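You operate a simulated robot arm through the tools that you are given. There is no shell and no other tool. Be economical: measure what you need, move in short steps, check, and stop when the job is done.

Carry out the task below with a simulated two-armed robot. There is one attempt and no reset: what you move stays moved.

TASK
Hold the brass bowl on the left end of the long bench steady with one hand and put the brass weight labelled "100 g" from the middle of the long steel tray in it with the other.

Only the result counts: the job must be done as asked and must still hold three seconds after the hand-in. Knocking over, shifting, dropping, spilling or breaking anything else fails it.

THE ROBOT
Two 6-joint arms with two-finger parallel grippers on one trunk, on a base that drives. Base frame: it is fixed to the floor where the robot stands at the start and does not move with it; the origin is under the middle of the robot, x ahead of it, y to its left, z up; the surface under the hand at the start is at about z = 0.864. Readings come in m, degrees, newtons and seconds.
The left shoulder is at the start at [0.28, 0.185, 1.03], the right one opposite. With the tool pointing down near the work surface each hand reaches from about 0.56 to 0.94 m from the robot's upright axis, wherever it stands, measured 20 degrees to its own side. Places, roughly: brass bowl (13x13x7 cm) [0.6, -0.2, 0.9]. Payload 1.57 kg a hand.
The tool frame of a hand sits at the grasp point between the pads (the TCP): z along the fingers, y along the line on which they close. The tips reach 0.03 m beyond it. Largest opening 0.08 m; finger width 0.017, thickness 0.012; the body of the gripper, 0.04 by 0.082 m, starts 0.08 m behind the TCP.
Orientation is told as [roll, pitch, yaw] about the base's x, y, z axes, in that order, counted from this pose: with the fingers straight down and closing along the base's y, the tool's x points along the base's -x, its y along +y and its z along -z.

THE INTERFACE
- The arms move only by the tool play_rows. It takes "left_commands", "right_commands" or both (then of equal length, played together; a hand with none holds still); each is a list of rows, each a list of 7 numbers: the closure, from 0 (fully open) to 1 (shut), then the shift along the base's x, y, z in units of 100 mm (1.0 is 100 mm), then the turn, a rotation vector about the base's x, y, z in units of 60 degrees (1.0 is 60 degrees). In form: [[hand, x, y, z, ax, ay, az], ...]. A call has 1 to 20 rows; each row is the pose to reach, as a shift and turn from the pose commanded when the call began. A call with a number of a shift or a turn outside -1 to 1 is refused whole. Each row takes 0.2 s and may step no farther than 0.05 m and 8.6 degrees from the row before; otherwise, or with a gripper value out of range, the whole call is refused. Where a pose cannot be reached the arm comes as near as it can. A force on the tool above 40 N (or 10 N above the force at the start of the call, whichever is more), or a blocked arm, ends the call early, and 0.2 s more pass. The fingers move at their own pace (about 0.153 m/s each) and stop on an object; they squeeze with about 21 N. The grip force told is the motor's: it shows also when the fingers shut on nothing. Time passes only in rows, and 0.2 s behind the last, so rows that repeat a pose let the fingers close. It gives the time, the measured TCP pose, the force on the tool (base axes), the opening and the grip force at its end, in the units of the frame above (readings bear some noise), with the torque about the TCP (base axes, N m) and any sound that the robot's microphone picked up.
- Cameras (640 x 400 px; columns grow to the right, rows downward): "scene" is now at [0.2266, -0.0393, 1.4706]; the picture's right is [-0.49, -0.87, 0.00], its down [-0.66, 0.38, -0.65] and it looks along [0.57, -0.32, -0.76] (base axes); focal length 253 px, centre (320, 200). "left" rides on the left gripper at [0.072, 0.007, -0.122] in its tool frame; the picture's right is [-0.09, 1.00, 0.00], its down [-0.84, -0.08, -0.54] and it looks along [-0.54, -0.05, 0.84] (tool axes); focal length 238 px, centre (320, 200). "right" rides on the right gripper at [0.072, -0.007, -0.122] in its tool frame; the picture's right is [0.09, 1.00, 0.00], its down [-0.84, 0.08, -0.54] and it looks along [-0.54, 0.05, 0.84] (tool axes); focal length 238 px, centre (320, 200). There is no depth. A picture from a camera that has moved, and an enlarged one, comes with that camera's place and axes in the base frame and with its lens.
- capture(camera): a new picture of that camera. No time passes.
- slide_trunk(by): slides the trunk up (or, below 0, down) by that many m; the arms and the scene camera ride with it, the base frame stays. It gives what a move gives, with no picture.
- steer(legs): drives the robot by 1 to 6 legs, each [ahead, turn to the left] in m and degrees, along the robot's own axes; the way and the turn of a leg run together, so that a leg with both is an arc; at most 1.5 m and 180 degrees a leg. The arms and the cameras ride along, it lands a little off, and it stops where it bumps. It gives what a move gives.
- aim_head(pan, tilt): turns the head with the scene camera to pan (to the left, within 86 degrees either way) and tilt (down, from -29 to 69), counted from straight ahead of the robot. It gives what a move gives.
- enlarge(camera, box): a new picture of the part [left, top, right, bottom] of that camera's present view, enlarged. No time passes.
- close_job(): hands the job in; it is judged then, once.

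Work in short steps. Places have to be worked out from the pictures, the camera data and where the tool is seen: move nearer, look again, correct. Check each grasp and each placing, and mend what went wrong. You have 120 turns and 100 pictures in all, those below and enlarged ones among them. Open the grippers and draw the arms clear of the work before you hand the job in, unless the task says otherwise; then end with one line.

The tools are called as name(argument=value, ...) on one line, values as JSON. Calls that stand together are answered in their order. play_rows: Moves the arms, as the interface text tells. Its arguments: {"type":"object","properties":{"left_commands":{"type":"array","items":{"type":"array","items":{"type":"number"}}},"right_commands":{"type":"array","items":{"type":"array","items":{"type":"number"}}}},"required":[]} The other tools are called the same way: slide_trunk (by) slides the trunk up or down; steer (legs) drives the base; aim_head (pan, tilt) turns the head that bears the scene camera; capture (camera) takes a picture; enlarge (camera, box) takes an enlarged picture of a part of a camera's view; close_job () hands the job in.

At the start:

```text
time: 0.0
left_tcp_pos: [0.61, 0.0386, 1.2115]
left_ee_rot: [0.1, 0.0, -0.1]
left_wrist_force: [-0.4, -0.1, -0.1]
left_moment: [-0.01, -0.02, -0.03]
left_opening: 0.0799
left_gripper_force: 0.0
right_tcp_pos: [0.4665, -0.3909, 1.1987]
right_ee_rot: [0.0, 0.0, -0.1]
right_wrist_force: [-0.7, 0.7, 0.5]
right_moment: [-0.04, 0.01, -0.01]
right_opening: 0.0802
right_gripper_force: 0.1
trunk travel left (down, up): [-0.725, 0.265]
robot x, y, heading: [-0.0012, -0.003, -0.0]
head pan, tilt: [-29.6, 49.5]
```

scene: 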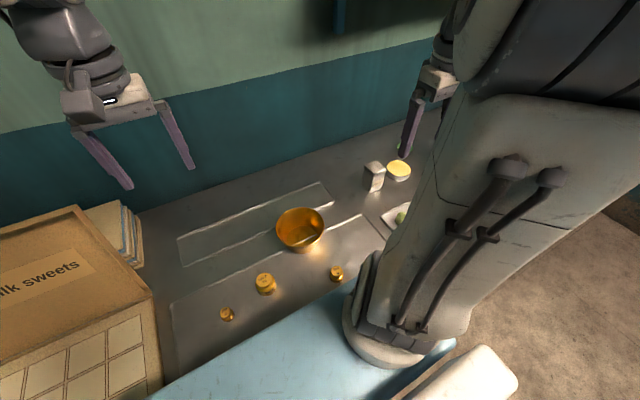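
right: 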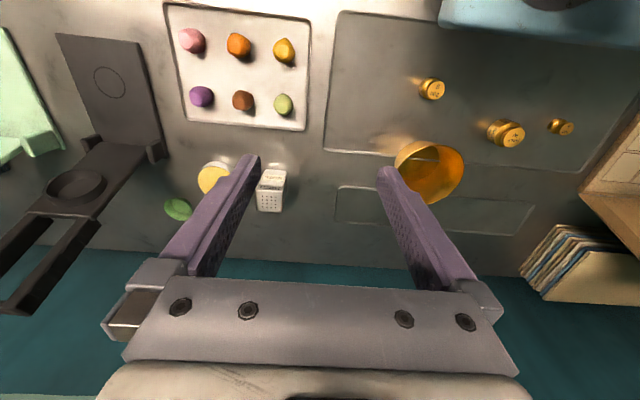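
left: 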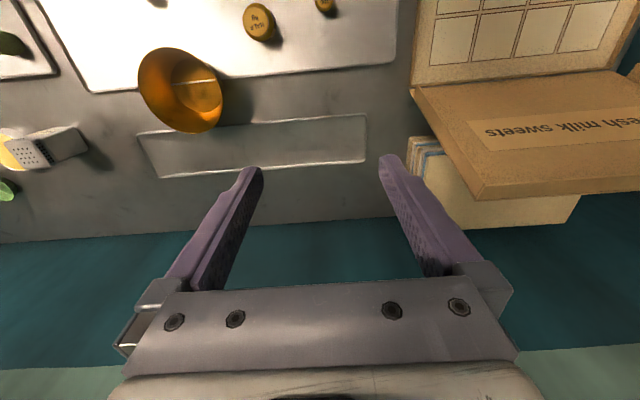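

The pictures show a brass bowl and three weights on a tray; I enlarge to read the labels.

enlarge(camera="right", box=[380, 60, 600, 200])

enlarge(camera="scene", box=[160, 160, 420, 330])

```text
2.86 times, centred on (490, 130) of right
camera zoom: at [0.3945, -0.398, 1.3208], right [-0.09, 1.0, 0.0], down [0.84, 0.08, 0.54], along [0.54, 0.05, -0.84], focal length 681 px, centre (-166, 400)
```

zoom: 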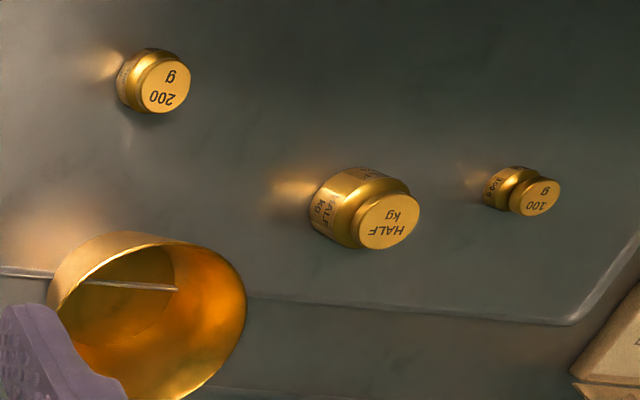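

```text
2.35 times, centred on (290, 245) of scene
camera zoom: at [0.2266, -0.0393, 1.4706], right [-0.49, -0.87, 0.0], down [-0.66, 0.38, -0.65], along [0.57, -0.32, -0.76], focal length 596 px, centre (391, 94)
```

zoom: 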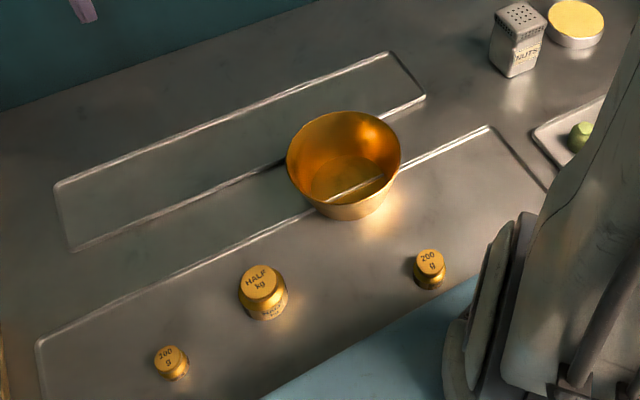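

There is a 100 g at the left end of this recess, not in the middle of a tray; I look around for other trays and weights.

aim_head(pan=-70, tilt=25)

capture(camera="scene")

aim_head(pan=60, tilt=25)

capture(camera="scene")

aim_head(pan=0, tilt=55)

capture(camera="scene")

```text
time: 1.1
left_tcp_pos: [0.6085, 0.0375, 1.2108]
left_ee_rot: [0.0, 0.0, 0.0]
left_wrist_force: [0.4, -0.2, -0.5]
left_moment: [0.01, 0.03, 0.0]
left_opening: 0.0803
left_gripper_force: 0.0
right_tcp_pos: [0.4658, -0.391, 1.1982]
right_ee_rot: [0.1, 0.0, 0.0]
right_wrist_force: [0.5, 0.1, 1.0]
right_moment: [-0.02, 0.02, 0.02]
right_opening: 0.0801
right_gripper_force: 0.1
trunk travel left (down, up): [-0.725, 0.265]
robot x, y, heading: [-0.0019, 0.0007, 0.0]
head pan, tilt: [-70.0, 25.0]
```

```text
94 pictures are left
camera scene: at [0.1908, -0.0876, 1.5074], right [-0.94, -0.34, 0.0], down [-0.15, 0.4, -0.91], along [0.31, -0.85, -0.42], focal length 253 px, centre (320, 200)
```

scene: 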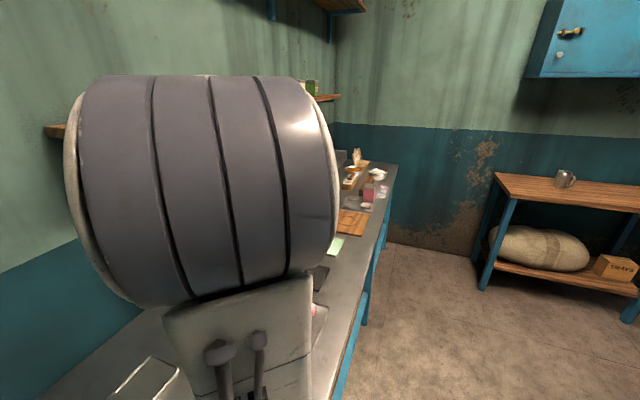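

```text
time: 3.2
left_tcp_pos: [0.6086, 0.0379, 1.2105]
left_ee_rot: [0.0, 0.0, -0.1]
left_wrist_force: [-0.5, -0.3, 0.3]
left_moment: [-0.03, 0.03, -0.02]
left_opening: 0.08
left_gripper_force: 0.0
right_tcp_pos: [0.467, -0.3917, 1.1991]
right_ee_rot: [-0.1, -0.1, -0.1]
right_wrist_force: [0.2, 0.2, -0.7]
right_moment: [0.01, 0.0, 0.04]
right_opening: 0.0803
right_gripper_force: 0.1
trunk travel left (down, up): [-0.725, 0.265]
robot x, y, heading: [-0.0031, 0.0015, 0.1]
head pan, tilt: [60.0, 25.0]
```

```text
93 pictures are left
camera scene: at [0.2053, 0.0787, 1.5074], right [0.87, -0.5, 0.0], down [-0.21, -0.37, -0.91], along [0.45, 0.78, -0.42], focal length 253 px, centre (320, 200)
```

scene: 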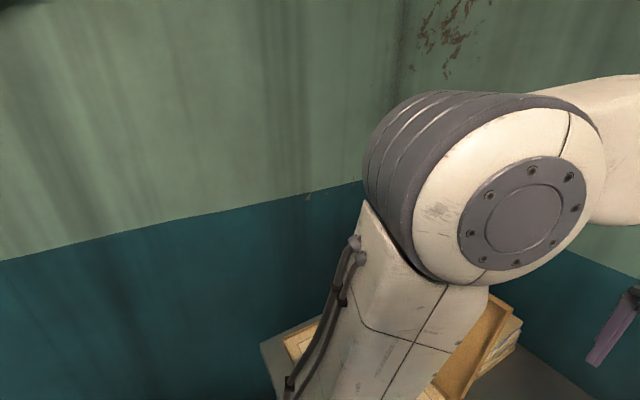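

```text
time: 4.5
left_tcp_pos: [0.6094, 0.0375, 1.2099]
left_ee_rot: [0.0, 0.0, 0.0]
left_wrist_force: [-1.0, -0.2, 0.1]
left_moment: [-0.01, 0.0, 0.01]
left_opening: 0.08
left_gripper_force: 0.1
right_tcp_pos: [0.4665, -0.3912, 1.1992]
right_ee_rot: [0.1, 0.1, -0.1]
right_wrist_force: [0.0, -0.6, 0.6]
right_moment: [0.03, 0.01, -0.02]
right_opening: 0.0799
right_gripper_force: 0.0
trunk travel left (down, up): [-0.725, 0.265]
robot x, y, heading: [0.0005, -0.0023, -0.3]
head pan, tilt: [0.0, 55.0]
```

```text
92 pictures are left
camera scene: at [0.2313, -0.001, 1.4634], right [0.0, -1.0, 0.0], down [-0.82, 0.0, -0.57], along [0.57, 0.0, -0.82], focal length 253 px, centre (320, 200)
```

scene: 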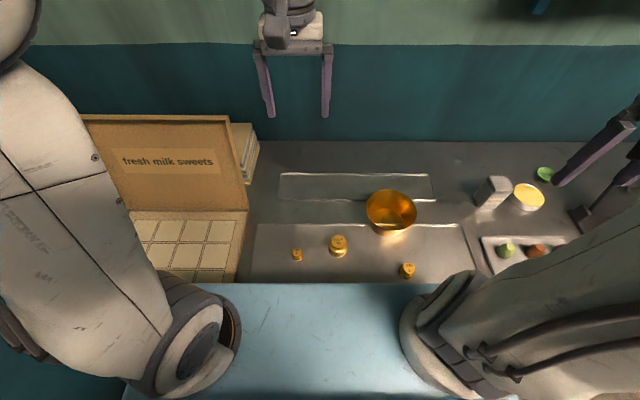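

The bench runs on to the right; I look closer at its far end and behind the arm.

aim_head(pan=-80, tilt=20)

enlarge(camera="scene", box=[200, 120, 400, 260])

capture(camera="scene")

```text
time: 6.0
left_tcp_pos: [0.6085, 0.0382, 1.211]
left_ee_rot: [0.0, 0.0, -0.2]
left_wrist_force: [-0.3, -0.3, 0.4]
left_moment: [-0.05, 0.0, 0.01]
left_opening: 0.08
left_gripper_force: 0.0
right_tcp_pos: [0.4649, -0.3913, 1.1979]
right_ee_rot: [0.0, 0.0, -0.1]
right_wrist_force: [0.3, 0.4, -0.4]
right_moment: [0.0, 0.02, 0.01]
right_opening: 0.0797
right_gripper_force: 0.1
trunk travel left (down, up): [-0.725, 0.265]
robot x, y, heading: [0.0019, 0.0007, -0.0]
head pan, tilt: [-80.0, 20.0]
```

```text
2.86 times, centred on (300, 190) of scene
camera zoom: at [0.1754, -0.0927, 1.5155], right [-0.98, -0.17, 0.0], down [-0.06, 0.34, -0.94], along [0.16, -0.93, -0.34], focal length 724 px, centre (377, 229)
```

zoom: 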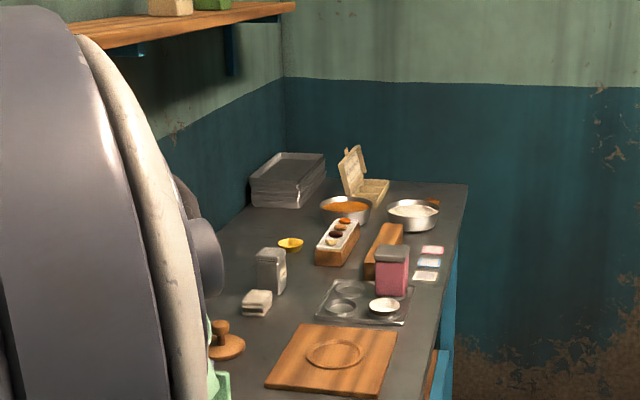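

```text
90 pictures are left
camera scene: at [0.1754, -0.0927, 1.5155], right [-0.98, -0.17, 0.0], down [-0.06, 0.34, -0.94], along [0.16, -0.93, -0.34], focal length 253 px, centre (320, 200)
```

scene: 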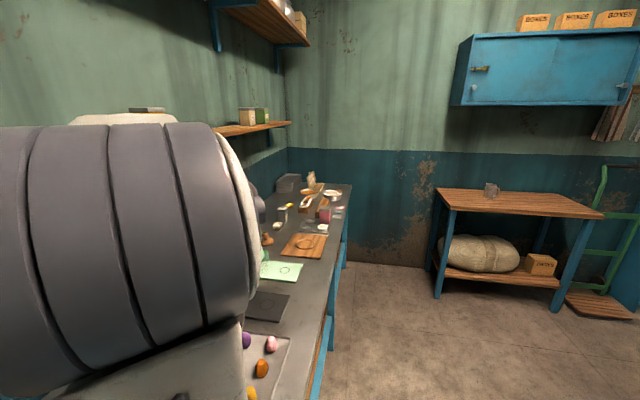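

I zoom on the weights first to check labels exactly.

aim_head(pan=-5, tilt=55)

enlarge(camera="scene", box=[230, 220, 330, 285])

enlarge(camera="scene", box=[230, 160, 490, 290])

enlarge(camera="right", box=[530, 100, 600, 150])

```text
time: 7.5
left_tcp_pos: [0.6085, 0.0377, 1.2103]
left_ee_rot: [0.1, 0.0, -0.1]
left_wrist_force: [0.2, -0.2, -0.1]
left_moment: [0.01, -0.01, -0.02]
left_opening: 0.08
left_gripper_force: 0.0
right_tcp_pos: [0.4661, -0.3919, 1.1991]
right_ee_rot: [0.0, 0.0, -0.1]
right_wrist_force: [-0.4, 0.6, 0.1]
right_moment: [0.01, 0.02, -0.03]
right_opening: 0.0799
right_gripper_force: 0.0
trunk travel left (down, up): [-0.725, 0.265]
robot x, y, heading: [-0.0016, -0.0022, 0.1]
head pan, tilt: [-5.0, 55.0]
```

```text
6.15 times, centred on (280, 252) of scene
camera zoom: at [0.231, -0.0074, 1.4634], right [-0.09, -1.0, 0.0], down [-0.82, 0.07, -0.57], along [0.57, -0.05, -0.82], focal length 1559 px, centre (566, -123)
```

zoom: 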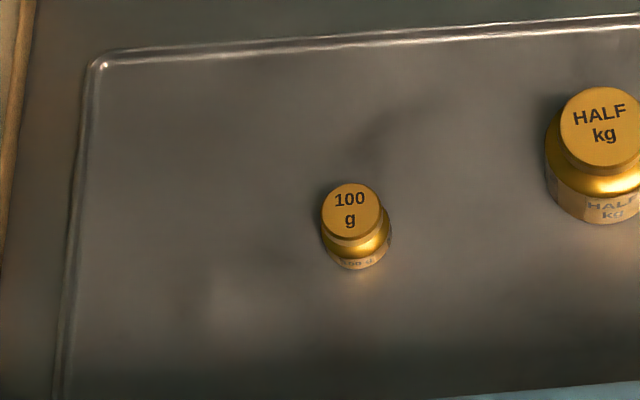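

```text
2.46 times, centred on (360, 225) of scene
camera zoom: at [0.231, -0.0074, 1.4634], right [-0.09, -1.0, 0.0], down [-0.82, 0.07, -0.57], along [0.57, -0.05, -0.82], focal length 624 px, centre (222, 138)
```

zoom: 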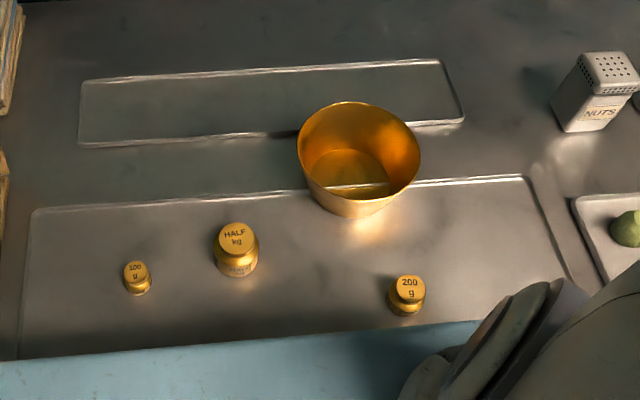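

```text
8.00 times, centred on (565, 125) of right
camera zoom: at [0.3945, -0.398, 1.3208], right [-0.09, 1.0, 0.0], down [0.84, 0.08, 0.54], along [0.54, 0.05, -0.84], focal length 1907 px, centre (-1640, 800)
```

zoom: 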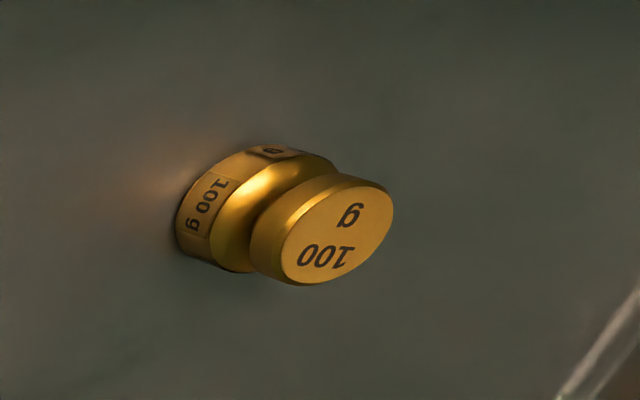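

This 100 g is not in a tray's middle, so I back off and look around the room before deciding.

steer(legs=[[-0.6, 0]])

aim_head(pan=-30, tilt=30)

capture(camera="scene")

aim_head(pan=0, tilt=35)

capture(camera="scene")

aim_head(pan=-80, tilt=25)

capture(camera="scene")

```text
time: 10.9
left_tcp_pos: [0.0097, 0.0375, 1.211]
left_ee_rot: [0.1, 0.0, -0.2]
left_wrist_force: [-0.1, 0.9, 0.2]
left_moment: [-0.03, 0.02, 0.02]
left_opening: 0.08
left_gripper_force: 0.1
right_tcp_pos: [-0.1329, -0.3922, 1.1986]
right_ee_rot: [0.0, 0.0, 0.0]
right_wrist_force: [-0.6, 0.0, -1.0]
right_moment: [0.0, 0.02, 0.02]
right_opening: 0.0798
right_gripper_force: 0.2
trunk travel left (down, up): [-0.725, 0.265]
robot x, y, heading: [-0.5964, 0.0021, 0.0]
head pan, tilt: [-5.0, 55.0]
```

```text
time: 11.8
left_tcp_pos: [0.0093, 0.0373, 1.2104]
left_ee_rot: [0.0, 0.0, -0.1]
left_wrist_force: [0.2, 0.6, -0.2]
left_moment: [0.0, -0.02, 0.04]
left_opening: 0.0801
left_gripper_force: 0.1
right_tcp_pos: [-0.1325, -0.3921, 1.1986]
right_ee_rot: [-0.1, 0.0, -0.1]
right_wrist_force: [-0.2, -0.2, 0.3]
right_moment: [-0.04, 0.04, 0.02]
right_opening: 0.0799
right_gripper_force: 0.1
trunk travel left (down, up): [-0.725, 0.265]
robot x, y, heading: [-0.5971, 0.0002, 0.0]
head pan, tilt: [-30.0, 30.0]
```

```text
86 pictures are left
camera scene: at [-0.3607, -0.0462, 1.4994], right [-0.5, -0.87, 0.0], down [-0.43, 0.25, -0.87], along [0.75, -0.43, -0.5], focal length 253 px, centre (320, 200)
```

scene: 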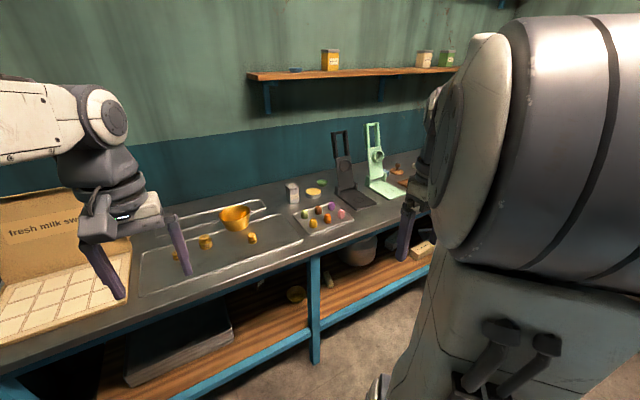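

```text
time: 12.7
left_tcp_pos: [0.011, 0.0378, 1.2103]
left_ee_rot: [0.1, 0.0, -0.1]
left_wrist_force: [0.1, -0.3, -0.1]
left_moment: [-0.02, 0.0, 0.01]
left_opening: 0.0801
left_gripper_force: 0.0
right_tcp_pos: [-0.1315, -0.3907, 1.1991]
right_ee_rot: [0.0, 0.1, -0.2]
right_wrist_force: [0.2, -0.1, -0.6]
right_moment: [-0.03, 0.0, 0.0]
right_opening: 0.0799
right_gripper_force: 0.1
trunk travel left (down, up): [-0.725, 0.265]
robot x, y, heading: [-0.5985, -0.0043, 0.1]
head pan, tilt: [0.0, 35.0]
```

```text
85 pictures are left
camera scene: at [-0.351, -0.0011, 1.4917], right [0.0, -1.0, 0.0], down [-0.57, 0.0, -0.82], along [0.82, 0.0, -0.57], focal length 253 px, centre (320, 200)
```

scene: 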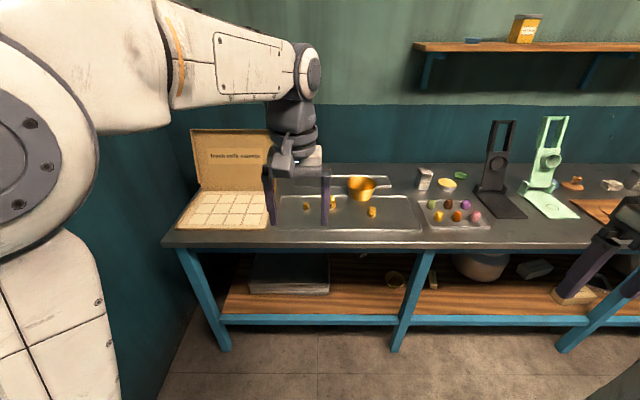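

```text
time: 14.2
left_tcp_pos: [0.0096, 0.0378, 1.2101]
left_ee_rot: [-0.1, 0.0, -0.1]
left_wrist_force: [-0.1, 0.1, 0.4]
left_moment: [-0.01, 0.02, 0.0]
left_opening: 0.0799
left_gripper_force: 0.1
right_tcp_pos: [-0.1314, -0.3911, 1.1995]
right_ee_rot: [0.0, 0.0, 0.0]
right_wrist_force: [0.2, 0.1, 0.3]
right_moment: [0.02, -0.02, 0.0]
right_opening: 0.08
right_gripper_force: 0.0
trunk travel left (down, up): [-0.725, 0.265]
robot x, y, heading: [-0.6015, 0.0022, -0.1]
head pan, tilt: [-80.0, 25.0]
```

```text
84 pictures are left
camera scene: at [-0.423, -0.0918, 1.5074], right [-0.98, -0.17, 0.0], down [-0.07, 0.42, -0.91], along [0.16, -0.89, -0.42], focal length 253 px, centre (320, 200)
```

scene: 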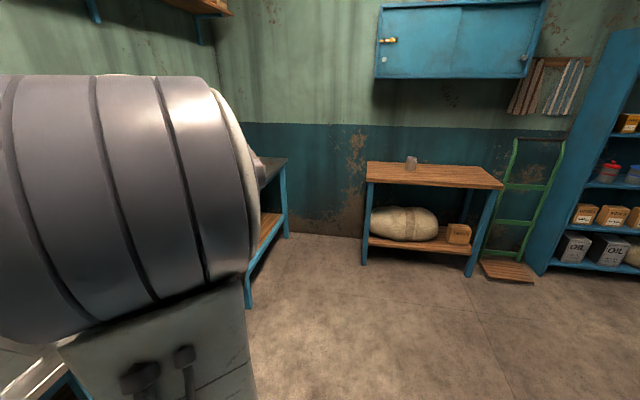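

The only tray with weights so far is on this bench; I turn right to check the rest of the room.

steer(legs=[[0, -100]])

aim_head(pan=0, tilt=15)

capture(camera="scene")

aim_head(pan=-70, tilt=15)

capture(camera="scene")

aim_head(pan=35, tilt=25)

capture(camera="scene")

```text
time: 15.9
left_tcp_pos: [-0.0039, -0.1208, 1.2098]
left_ee_rot: [0.0, 0.0, -14.8]
left_wrist_force: [-0.7, 0.1, -0.1]
left_moment: [-0.02, 0.0, 0.01]
left_opening: 0.0797
left_gripper_force: 0.1
right_tcp_pos: [-0.2508, -0.4987, 1.1983]
right_ee_rot: [0.1, 0.1, -14.8]
right_wrist_force: [-0.1, 0.6, 0.2]
right_moment: [-0.02, -0.02, 0.0]
right_opening: 0.0799
right_gripper_force: 0.1
trunk travel left (down, up): [-0.725, 0.265]
robot x, y, heading: [-0.6019, -0.006, -14.6]
head pan, tilt: [-80.0, 25.0]
stopped in leg 1: the robot was blocked; the commanded pose is now the measured one
```

```text
time: 17.5
left_tcp_pos: [-0.0039, -0.121, 1.2114]
left_ee_rot: [0.1, -0.1, -14.8]
left_wrist_force: [-0.1, 0.3, 0.0]
left_moment: [-0.02, 0.02, 0.0]
left_opening: 0.08
left_gripper_force: 0.1
right_tcp_pos: [-0.2521, -0.4994, 1.1983]
right_ee_rot: [0.1, 0.0, -14.8]
right_wrist_force: [-0.3, 0.5, -0.5]
right_moment: [0.02, 0.03, 0.0]
right_opening: 0.0801
right_gripper_force: 0.1
trunk travel left (down, up): [-0.725, 0.265]
robot x, y, heading: [-0.601, -0.0027, -14.5]
head pan, tilt: [0.0, 15.0]
```

```text
83 pictures are left
camera scene: at [-0.358, -0.0673, 1.5236], right [-0.25, -0.97, 0.0], down [-0.25, 0.06, -0.97], along [0.94, -0.24, -0.26], focal length 253 px, centre (320, 200)
```

scene: 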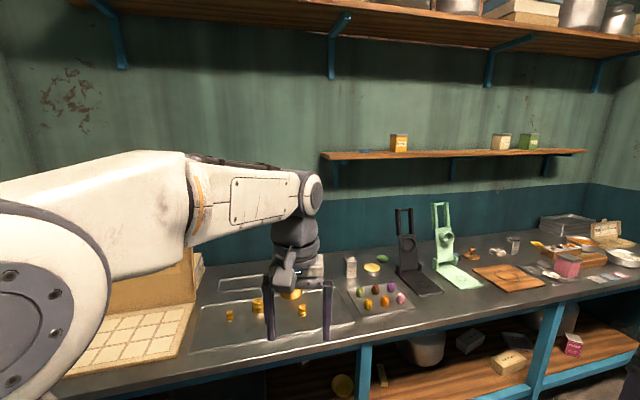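

```text
time: 18.9
left_tcp_pos: [-0.0049, -0.1206, 1.2104]
left_ee_rot: [0.0, 0.0, -14.9]
left_wrist_force: [0.4, -0.2, 0.1]
left_moment: [0.04, 0.01, -0.01]
left_opening: 0.0801
left_gripper_force: 0.1
right_tcp_pos: [-0.2516, -0.4995, 1.1996]
right_ee_rot: [0.1, 0.0, -14.8]
right_wrist_force: [0.0, 0.4, -0.3]
right_moment: [0.01, 0.03, 0.0]
right_opening: 0.0801
right_gripper_force: 0.1
trunk travel left (down, up): [-0.725, 0.265]
robot x, y, heading: [-0.6023, -0.0028, -14.4]
head pan, tilt: [-70.0, 15.0]
```

```text
82 pictures are left
camera scene: at [-0.4393, -0.137, 1.5236], right [-1.0, -0.1, 0.0], down [-0.03, 0.26, -0.97], along [0.09, -0.96, -0.26], focal length 253 px, centre (320, 200)
```

scene: 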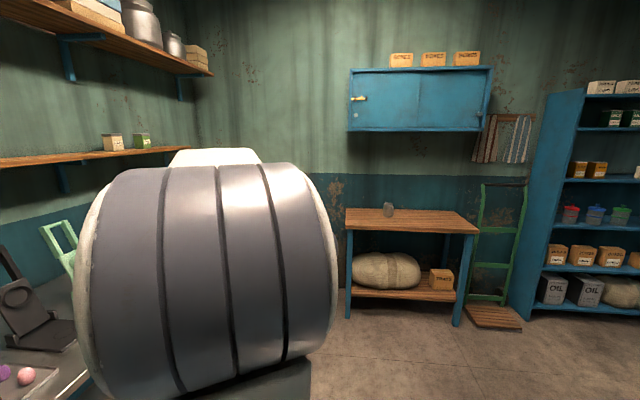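

```text
time: 20.7
left_tcp_pos: [-0.0049, -0.1208, 1.2106]
left_ee_rot: [0.0, 0.0, -14.9]
left_wrist_force: [0.1, -0.5, 0.3]
left_moment: [0.0, 0.02, 0.01]
left_opening: 0.0803
left_gripper_force: 0.0
right_tcp_pos: [-0.2515, -0.5002, 1.1994]
right_ee_rot: [0.1, 0.0, -14.8]
right_wrist_force: [0.3, 0.9, 0.7]
right_moment: [0.02, 0.03, 0.01]
right_opening: 0.08
right_gripper_force: 0.1
trunk travel left (down, up): [-0.725, 0.265]
robot x, y, heading: [-0.6012, -0.0032, -14.3]
head pan, tilt: [35.0, 25.0]
```

```text
81 pictures are left
camera scene: at [-0.3622, -0.0117, 1.5074], right [0.35, -0.94, 0.0], down [-0.4, -0.15, -0.91], along [0.85, 0.32, -0.42], focal length 253 px, centre (320, 200)
```

scene: 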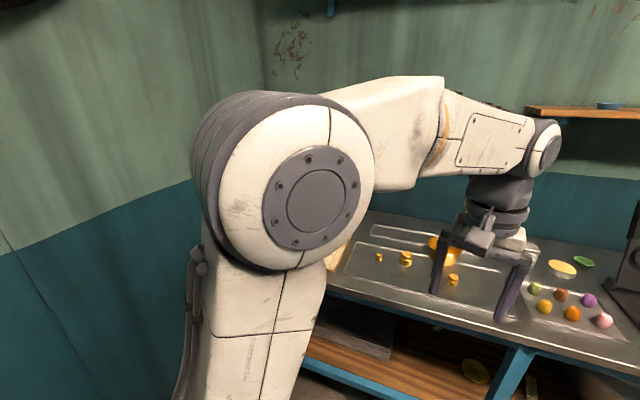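

The turn was stopped (wall at my rear left). I check the right part of the bench from here, zoomed.

aim_head(pan=-15, tilt=25)

enlarge(camera="scene", box=[280, 150, 600, 350])

enlarge(camera="scene", box=[0, 150, 320, 350])

```text
time: 21.9
left_tcp_pos: [-0.0037, -0.1205, 1.2094]
left_ee_rot: [0.1, 0.1, -14.9]
left_wrist_force: [0.2, 0.1, -0.1]
left_moment: [-0.01, 0.01, -0.01]
left_opening: 0.0802
left_gripper_force: 0.0
right_tcp_pos: [-0.251, -0.4999, 1.1991]
right_ee_rot: [0.1, 0.0, -14.8]
right_wrist_force: [0.0, -0.6, 0.7]
right_moment: [0.03, -0.04, 0.0]
right_opening: 0.0799
right_gripper_force: 0.1
trunk travel left (down, up): [-0.725, 0.265]
robot x, y, heading: [-0.6006, -0.0011, -14.0]
head pan, tilt: [-15.0, 25.0]
```

```text
2.00 times, centred on (440, 250) of scene
camera zoom: at [-0.3682, -0.0892, 1.5074], right [-0.49, -0.87, 0.0], down [-0.37, 0.21, -0.91], along [0.79, -0.44, -0.42], focal length 507 px, centre (80, 100)
```

zoom: 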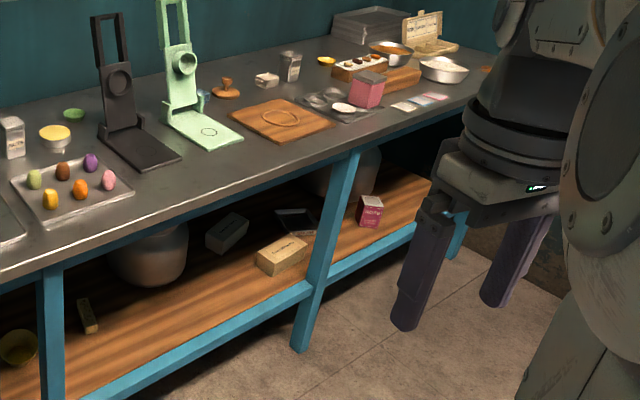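

```text
2.00 times, centred on (160, 250) of scene
camera zoom: at [-0.3682, -0.0892, 1.5074], right [-0.49, -0.87, 0.0], down [-0.37, 0.21, -0.91], along [0.79, -0.44, -0.42], focal length 507 px, centre (640, 100)
```

zoom: 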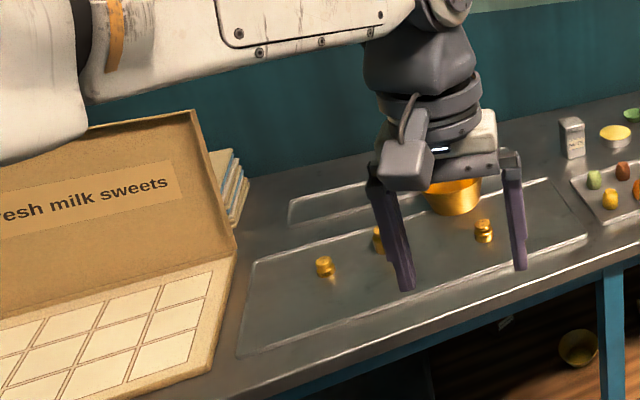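

No other weights on the bench, so the 100 g in this steel tray (at about [0.47, 0.055]) is the one; the bowl is at about [0.59, -0.18]. I drive back, stopping at x≈-0.18 so both are within reach.

steer(legs=[[0, 14.2], [0.42, 0]])

aim_head(pan=-5, tilt=48)

capture(camera="scene")

capture(camera="left")

capture(camera="right")

```text
time: 25.3
left_tcp_pos: [0.4228, 0.0195, 1.2103]
left_ee_rot: [0.0, 0.0, -1.2]
left_wrist_force: [-0.3, -0.8, -1.0]
left_moment: [0.01, -0.01, 0.03]
left_opening: 0.08
left_gripper_force: 0.1
right_tcp_pos: [0.2712, -0.4071, 1.1984]
right_ee_rot: [0.0, 0.0, -1.2]
right_wrist_force: [0.0, -0.4, -0.4]
right_moment: [0.0, -0.02, 0.04]
right_opening: 0.08
right_gripper_force: 0.1
trunk travel left (down, up): [-0.725, 0.265]
robot x, y, heading: [-0.1892, -0.0073, -0.8]
head pan, tilt: [-15.0, 25.0]
```

```text
time: 26.2
left_tcp_pos: [0.4223, 0.0195, 1.2106]
left_ee_rot: [-0.1, 0.0, -1.3]
left_wrist_force: [0.6, -1.0, 0.3]
left_moment: [0.0, 0.01, 0.05]
left_opening: 0.0799
left_gripper_force: 0.0
right_tcp_pos: [0.2724, -0.4074, 1.1991]
right_ee_rot: [0.0, 0.0, -1.1]
right_wrist_force: [0.3, -0.2, -0.2]
right_moment: [0.01, 0.0, 0.01]
right_opening: 0.0803
right_gripper_force: 0.1
trunk travel left (down, up): [-0.725, 0.265]
robot x, y, heading: [-0.1857, -0.0063, -0.8]
head pan, tilt: [-5.0, 48.0]
```

```text
78 pictures are left
camera scene: at [0.0516, -0.0186, 1.4727], right [-0.1, -0.99, 0.0], down [-0.74, 0.08, -0.67], along [0.67, -0.07, -0.74], focal length 253 px, centre (320, 200)
```

scene: 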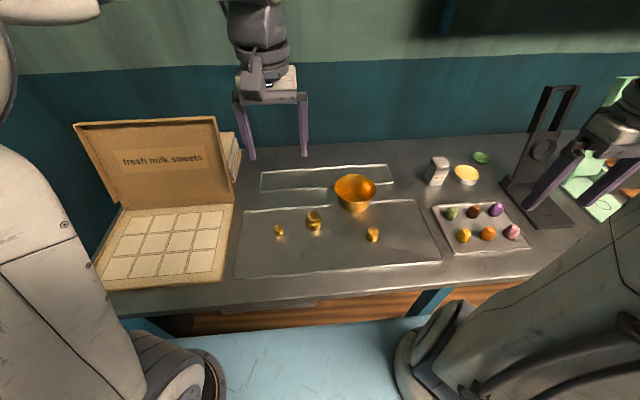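

```text
77 pictures are left
camera left: at [0.3518, 0.0265, 1.3325], right [0.11, 0.99, 0.0], down [0.83, -0.1, 0.54], along [0.54, -0.06, -0.84], focal length 238 px, centre (320, 200)
```

left: 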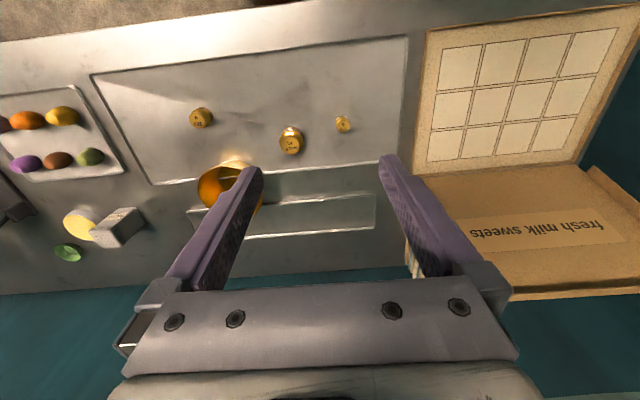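

```text
76 pictures are left
camera right: at [0.2004, -0.4124, 1.3206], right [-0.07, 1.0, 0.0], down [0.84, 0.06, 0.54], along [0.54, 0.04, -0.84], focal length 238 px, centre (320, 200)
```

right: 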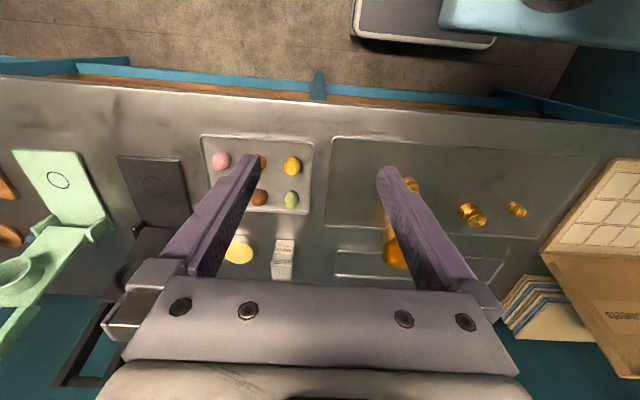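

Weight computed at about [0.477, 0.055], bowl rim centre at [0.577, -0.18], rim z≈0.93. I bring the right hand toward the bowl's right wall and the left hand above the weight.

play_rows(right_commands=[[0, 0.35, 0.2, 0, 0, 0, 0], [0, 0.7, 0.4, 0, 0, 0, 0], [0, 1, 0.55, 0, 0, 0, 0]], left_commands=[[0, 0.2, 0.1, -0.3, 0, 0, 0], [0, 0.4, 0.2, -0.6, 0, 0, 0], [0, 0.55, 0.36, -0.9, 0, 0, 0]])

play_rows(right_commands=[[0, 0.35, 0.18, 0, 0.1, 0, 0], [0, 0.7, 0.35, 0, 0.2, 0, 0], [0, 1, 0.5, 0, 0.33, 0, 0]])

play_rows(right_commands=[[0, 0.35, 0.1, -0.15, 0, 0, 0], [0, 0.7, 0.3, -0.4, 0, 0, 0], [0, 1, 0.4, -0.8, 0, 0, 0]])

capture(camera="scene")

capture(camera="left")

capture(camera="right")

```text
time: 27.0
left_tcp_pos: [0.4779, 0.0558, 1.1202]
left_ee_rot: [0.1, -0.1, -1.4]
left_wrist_force: [-0.3, -0.9, 0.3]
left_moment: [0.0, -0.02, 0.0]
left_opening: 0.0803
left_gripper_force: 0.0
right_tcp_pos: [0.3735, -0.3524, 1.1999]
right_ee_rot: [0.0, -0.1, -1.2]
right_wrist_force: [0.1, 0.3, 0.4]
right_moment: [0.01, -0.01, -0.02]
right_opening: 0.0801
right_gripper_force: 0.2
trunk travel left (down, up): [-0.725, 0.265]
robot x, y, heading: [-0.1876, -0.0057, -1.0]
head pan, tilt: [-5.0, 48.0]
```

```text
time: 27.8
left_tcp_pos: [0.4778, 0.0556, 1.1197]
left_ee_rot: [0.0, 0.0, -1.1]
left_wrist_force: [0.2, 0.2, 1.0]
left_moment: [-0.01, 0.03, 0.01]
left_opening: 0.0798
left_gripper_force: 0.1
right_tcp_pos: [0.4721, -0.3036, 1.1982]
right_ee_rot: [19.9, 0.4, -1.0]
right_wrist_force: [-0.1, 0.2, -0.3]
right_moment: [-0.03, -0.01, -0.02]
right_opening: 0.08
right_gripper_force: 0.1
trunk travel left (down, up): [-0.725, 0.265]
robot x, y, heading: [-0.1856, -0.0085, -1.0]
head pan, tilt: [-5.0, 48.0]
```

```text
refused: row 3 steps farther than a row can; nothing moved
```

```text
75 pictures are left
camera scene: at [0.0514, -0.0186, 1.4726], right [-0.1, -0.99, 0.0], down [-0.74, 0.08, -0.67], along [0.67, -0.07, -0.74], focal length 253 px, centre (320, 200)
```

scene: 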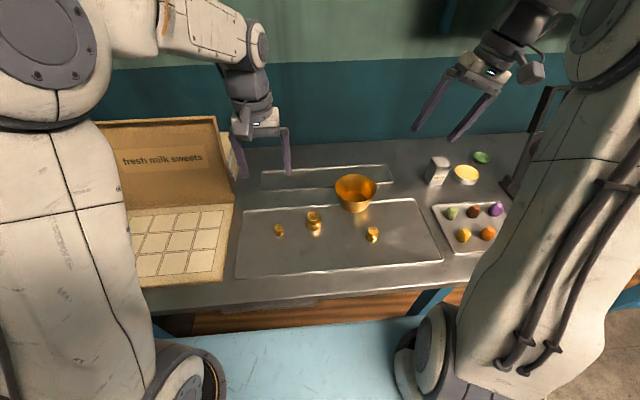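

```text
74 pictures are left
camera left: at [0.407, 0.0627, 1.2419], right [0.11, 0.99, 0.0], down [0.83, -0.1, 0.54], along [0.54, -0.06, -0.84], focal length 238 px, centre (320, 200)
```

left: 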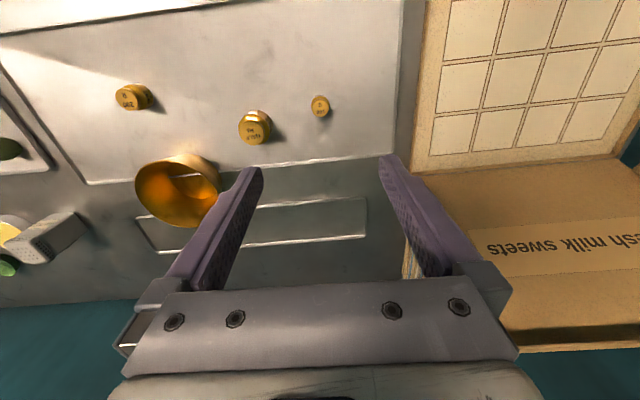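

```text
73 pictures are left
camera right: at [0.4004, -0.348, 1.3119], right [-0.07, 0.94, 0.34], down [0.84, -0.13, 0.53], along [0.54, 0.32, -0.78], focal length 238 px, centre (320, 200)
```

right: 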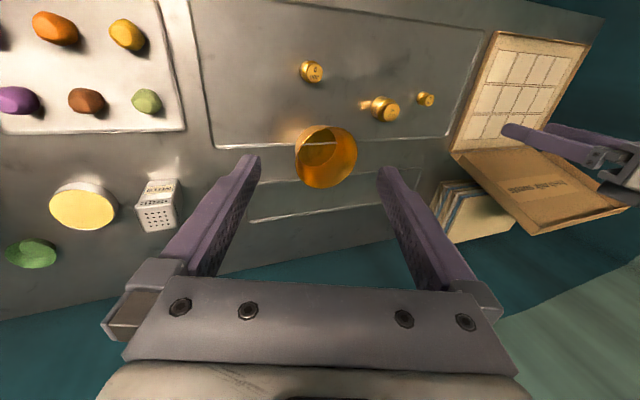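

Weight confirmed at [0.478, 0.056]; the bowl's rim centre averages [0.570, -0.180]. I move the tilted right hand above the bowl's right rim.

play_rows(right_commands=[[0, 0.35, 0.15, -0.2, 0, 0, 0], [0, 0.7, 0.3, -0.4, 0, 0, 0], [0, 0.98, 0.45, -0.7, 0, 0, 0], [0, 0.98, 0.55, -0.98, 0, 0, 0]])

play_rows(right_commands=[[0, 0, 0, -0.4, 0, 0, 0], [0, 0, 0, -0.7, 0, 0, 0]])

capture(camera="scene")

capture(camera="right")

```text
time: 28.8
left_tcp_pos: [0.4784, 0.056, 1.1196]
left_ee_rot: [0.0, 0.0, -1.2]
left_wrist_force: [0.1, -0.5, 0.1]
left_moment: [0.04, 0.05, -0.02]
left_opening: 0.0798
left_gripper_force: 0.1
right_tcp_pos: [0.5715, -0.2477, 1.1015]
right_ee_rot: [19.8, 0.4, -1.1]
right_wrist_force: [0.2, -0.5, -0.2]
right_moment: [-0.04, 0.0, -0.01]
right_opening: 0.0797
right_gripper_force: 0.1
trunk travel left (down, up): [-0.725, 0.265]
robot x, y, heading: [-0.1863, -0.0105, -0.9]
head pan, tilt: [-5.0, 48.0]
```

```text
time: 29.4
left_tcp_pos: [0.478, 0.0552, 1.1193]
left_ee_rot: [0.0, 0.0, -1.2]
left_wrist_force: [0.1, -0.1, -1.2]
left_moment: [0.0, -0.02, -0.03]
left_opening: 0.0799
left_gripper_force: 0.0
right_tcp_pos: [0.5698, -0.2505, 1.0303]
right_ee_rot: [19.8, 0.5, -1.1]
right_wrist_force: [-0.3, 0.4, -0.8]
right_moment: [-0.02, 0.0, 0.02]
right_opening: 0.0802
right_gripper_force: 0.1
trunk travel left (down, up): [-0.725, 0.265]
robot x, y, heading: [-0.1883, -0.0047, -0.9]
head pan, tilt: [-5.0, 48.0]
```

```text
72 pictures are left
camera scene: at [0.0515, -0.0186, 1.4726], right [-0.1, -0.99, 0.0], down [-0.74, 0.08, -0.67], along [0.67, -0.07, -0.74], focal length 253 px, centre (320, 200)
```

scene: 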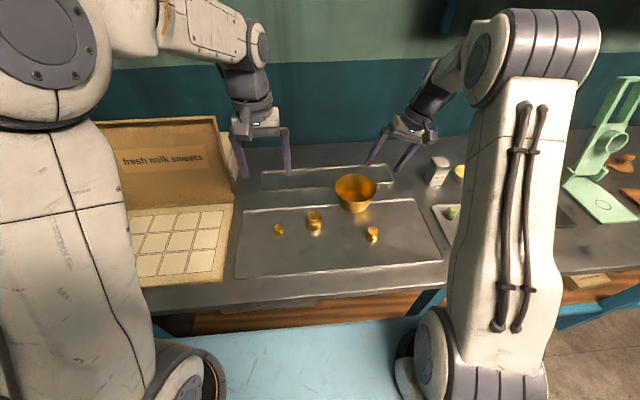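

```text
71 pictures are left
camera right: at [0.4983, -0.2961, 1.1439], right [-0.07, 0.94, 0.34], down [0.84, -0.13, 0.53], along [0.54, 0.32, -0.78], focal length 238 px, centre (320, 200)
```

right: 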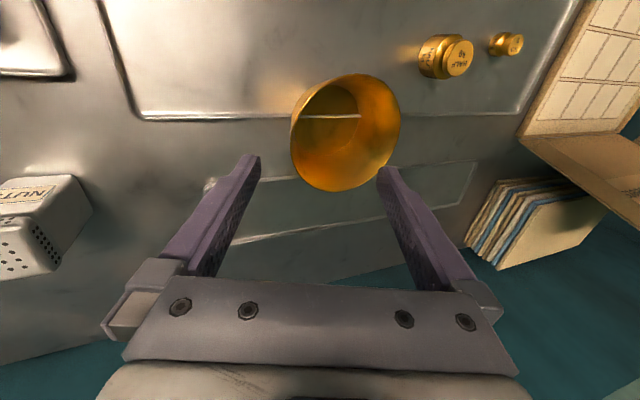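

The bowl's right rim edge works out at y≈-0.244, x≈0.572. I lower the right hand so that wall sits between the fingers, TCP z≈0.925.

play_rows(right_commands=[[0, 0.02, 0.07, -0.3, 0, 0, 0], [0, 0.02, 0.07, -0.6, 0, 0, 0], [0, 0.02, 0.07, -0.85, 0, 0, 0], [0, 0.02, 0.07, -0.95, 0, 0, 0]])

capture(camera="right")

enlarge(camera="scene", box=[270, 110, 470, 235])

```text
time: 30.4
left_tcp_pos: [0.4783, 0.055, 1.12]
left_ee_rot: [0.0, 0.0, -1.1]
left_wrist_force: [-0.4, 0.4, 0.7]
left_moment: [-0.01, 0.01, 0.01]
left_opening: 0.0799
left_gripper_force: 0.2
right_tcp_pos: [0.5724, -0.2402, 0.9339]
right_ee_rot: [19.9, 0.4, -1.1]
right_wrist_force: [-0.5, -0.4, -0.1]
right_moment: [0.0, -0.03, 0.02]
right_opening: 0.0799
right_gripper_force: 0.1
trunk travel left (down, up): [-0.725, 0.265]
robot x, y, heading: [-0.1872, -0.0061, -0.9]
head pan, tilt: [-5.0, 48.0]
```

```text
70 pictures are left
camera right: at [0.5007, -0.2865, 1.0478], right [-0.07, 0.94, 0.34], down [0.84, -0.13, 0.53], along [0.54, 0.32, -0.78], focal length 238 px, centre (320, 200)
```

right: 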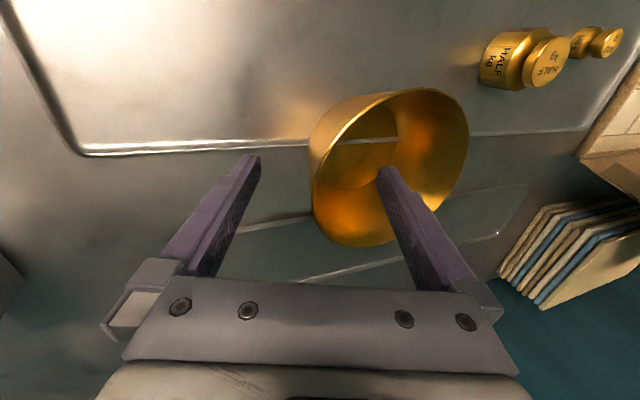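

```text
3.20 times, centred on (370, 172) of scene
camera zoom: at [0.0516, -0.0186, 1.4726], right [-0.1, -0.99, 0.0], down [-0.74, 0.08, -0.67], along [0.67, -0.07, -0.74], focal length 811 px, centre (160, 288)
```

zoom: 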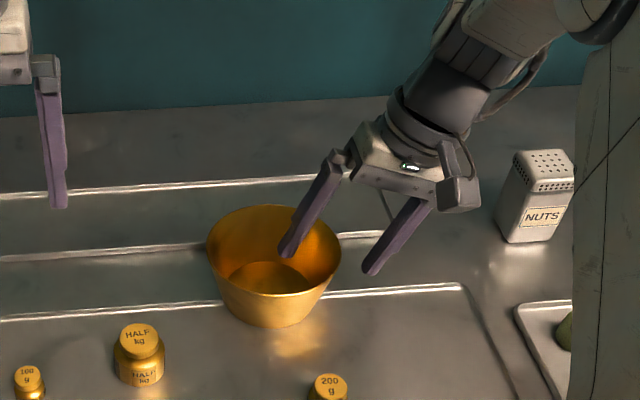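

The inner finger is inside the bowl and the wall lies about midway between the fingers. I lower 8 mm and close on the wall.

play_rows(right_commands=[[0, 0, 0, -0.08, 0, 0, 0], [0.5, 0, 0, -0.08, 0, 0, 0], [0.8, 0, 0, -0.08, 0, 0, 0], [1, 0, 0, -0.08, 0, 0, 0], [1, 0, 0, -0.08, 0, 0, 0], [1, 0, 0, -0.08, 0, 0, 0]])

capture(camera="right")

enlarge(camera="scene", box=[270, 110, 470, 235])

```text
time: 31.8
left_tcp_pos: [0.4779, 0.0555, 1.1197]
left_ee_rot: [-0.1, -0.1, -1.2]
left_wrist_force: [-0.4, 0.5, -0.4]
left_moment: [-0.02, -0.07, -0.01]
left_opening: 0.0799
left_gripper_force: 0.0
right_tcp_pos: [0.5719, -0.24, 0.9276]
right_ee_rot: [19.8, 0.5, -1.1]
right_wrist_force: [-1.5, -0.2, -0.5]
right_moment: [-0.66, 0.11, -0.36]
right_opening: 0.0057
right_gripper_force: 21.1
trunk travel left (down, up): [-0.725, 0.265]
robot x, y, heading: [-0.1868, -0.0057, -0.9]
head pan, tilt: [-5.0, 48.0]
```

```text
68 pictures are left
camera right: at [0.5004, -0.2866, 1.0405], right [-0.07, 0.94, 0.34], down [0.84, -0.13, 0.53], along [0.54, 0.32, -0.78], focal length 238 px, centre (320, 200)
```

right: 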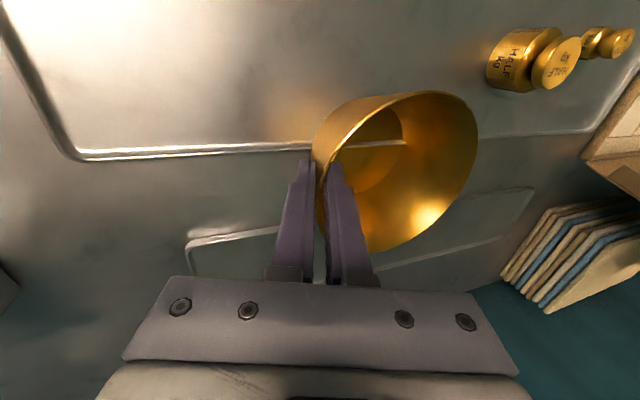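

```text
3.20 times, centred on (370, 172) of scene
camera zoom: at [0.0516, -0.0186, 1.4726], right [-0.1, -0.99, 0.0], down [-0.74, 0.08, -0.67], along [0.67, -0.07, -0.74], focal length 811 px, centre (160, 288)
```

zoom: 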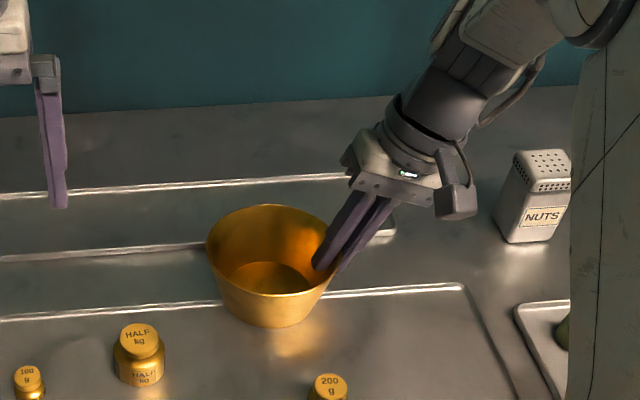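

The bowl is firmly held (5.7 mm opening, 21 N). Now I lower the left hand over the 100 g weight, partly closed for clearance from the half-kg.

play_rows(left_commands=[[0.2, 0, 0, -0.4, 0, 0, 0], [0.25, 0, 0, -0.8, 0, 0, 0], [0.25, 0, 0, -1, 0, 0, 0]])

play_rows(left_commands=[[0.25, 0, 0, -0.3, 0, 0, 0], [0.25, 0, 0, -0.5, 0, 0, 0]])

capture(camera="left")

enlarge(camera="scene", box=[200, 130, 400, 255])

```text
time: 32.6
left_tcp_pos: [0.479, 0.055, 1.0206]
left_ee_rot: [0.0, -0.1, -1.2]
left_wrist_force: [0.2, -0.5, 0.1]
left_moment: [0.02, -0.01, 0.01]
left_opening: 0.0597
left_gripper_force: 0.1
right_tcp_pos: [0.5716, -0.2404, 0.9274]
right_ee_rot: [19.8, 0.5, -1.1]
right_wrist_force: [-2.2, -2.0, -0.7]
right_moment: [-0.65, 0.18, -0.35]
right_opening: 0.0054
right_gripper_force: 21.0
trunk travel left (down, up): [-0.725, 0.265]
robot x, y, heading: [-0.1872, -0.0075, -0.8]
head pan, tilt: [-5.0, 48.0]
```

```text
time: 33.2
left_tcp_pos: [0.4756, 0.0557, 0.9704]
left_ee_rot: [0.0, 0.0, -1.2]
left_wrist_force: [-0.7, 0.2, -0.4]
left_moment: [0.0, 0.05, -0.01]
left_opening: 0.06
left_gripper_force: 0.0
right_tcp_pos: [0.5718, -0.2406, 0.9276]
right_ee_rot: [19.7, 0.4, -1.0]
right_wrist_force: [-1.9, -2.8, -0.9]
right_moment: [-0.68, 0.22, -0.29]
right_opening: 0.0059
right_gripper_force: 20.9
trunk travel left (down, up): [-0.725, 0.265]
robot x, y, heading: [-0.1863, -0.0072, -0.9]
head pan, tilt: [-5.0, 48.0]
```

```text
66 pictures are left
camera left: at [0.4065, 0.0623, 1.0925], right [0.11, 0.99, 0.0], down [0.84, -0.1, 0.54], along [0.54, -0.06, -0.84], focal length 238 px, centre (320, 200)
```

left: 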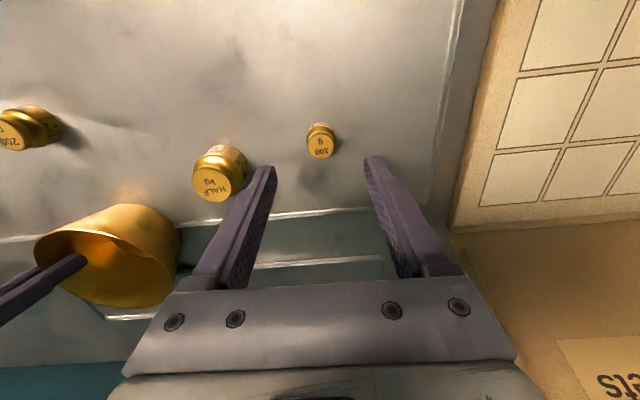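

```text
3.20 times, centred on (300, 192) of scene
camera zoom: at [0.0515, -0.0188, 1.4726], right [-0.1, -0.99, 0.0], down [-0.74, 0.08, -0.67], along [0.67, -0.07, -0.74], focal length 811 px, centre (384, 224)
```

zoom: 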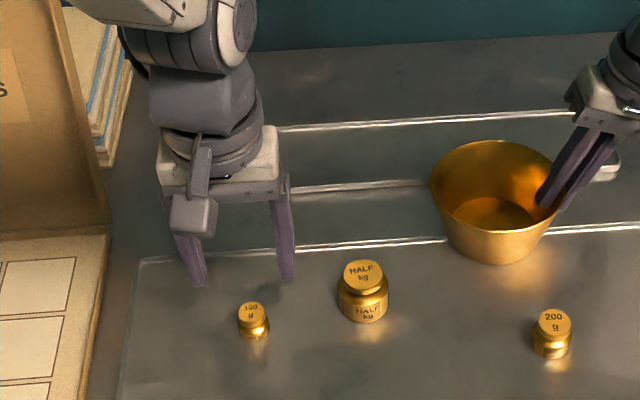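

The weight resolves to [0.476, 0.055], directly below the left TCP. I descend to z≈0.902 and close.

play_rows(left_commands=[[0.25, 0, 0, -0.3, 0, 0, 0], [0.25, 0, 0, -0.55, 0, 0, 0], [0.25, 0, 0, -0.68, 0, 0, 0], [0.25, 0, 0, -0.68, 0, 0, 0]])

capture(camera="left")

enlarge(camera="scene", box=[240, 180, 340, 245])

```text
time: 34.2
left_tcp_pos: [0.4772, 0.0565, 0.9017]
left_ee_rot: [0.0, 0.0, -1.2]
left_wrist_force: [0.0, 0.3, 0.2]
left_moment: [0.01, 0.01, 0.0]
left_opening: 0.0599
left_gripper_force: 0.0
right_tcp_pos: [0.572, -0.2405, 0.9276]
right_ee_rot: [19.9, 0.5, -1.1]
right_wrist_force: [-5.5, -3.0, -1.0]
right_moment: [-0.7, 0.19, -0.33]
right_opening: 0.0057
right_gripper_force: 20.8
trunk travel left (down, up): [-0.725, 0.265]
robot x, y, heading: [-0.1865, -0.0089, -0.7]
head pan, tilt: [-5.0, 48.0]
```

```text
64 pictures are left
camera left: at [0.406, 0.0627, 1.0243], right [0.11, 0.99, 0.0], down [0.83, -0.1, 0.54], along [0.54, -0.06, -0.84], focal length 238 px, centre (320, 200)
```

left: 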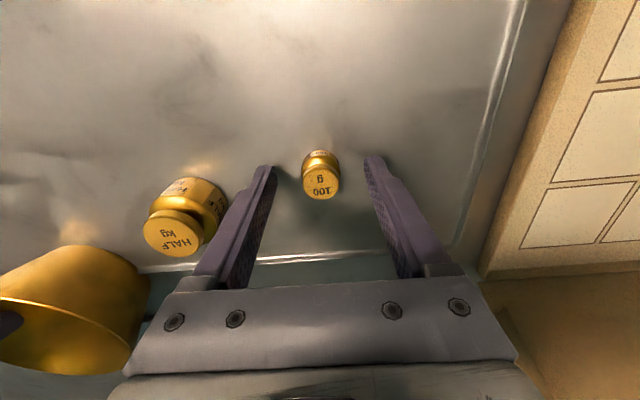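

```text
6.15 times, centred on (290, 212) of scene
camera zoom: at [0.0514, -0.0188, 1.4727], right [-0.1, -0.99, 0.0], down [-0.74, 0.08, -0.67], along [0.67, -0.07, -0.74], focal length 1559 px, centre (505, 123)
```

zoom: 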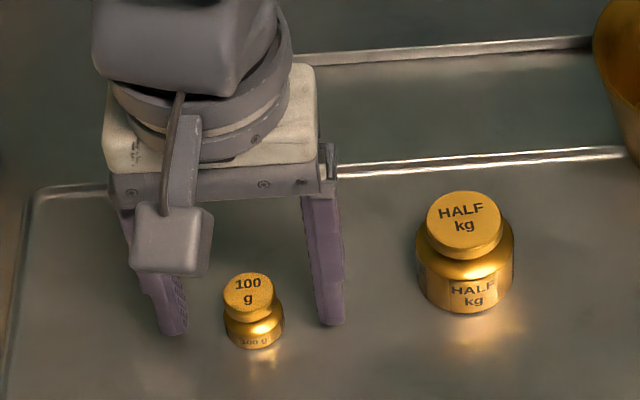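

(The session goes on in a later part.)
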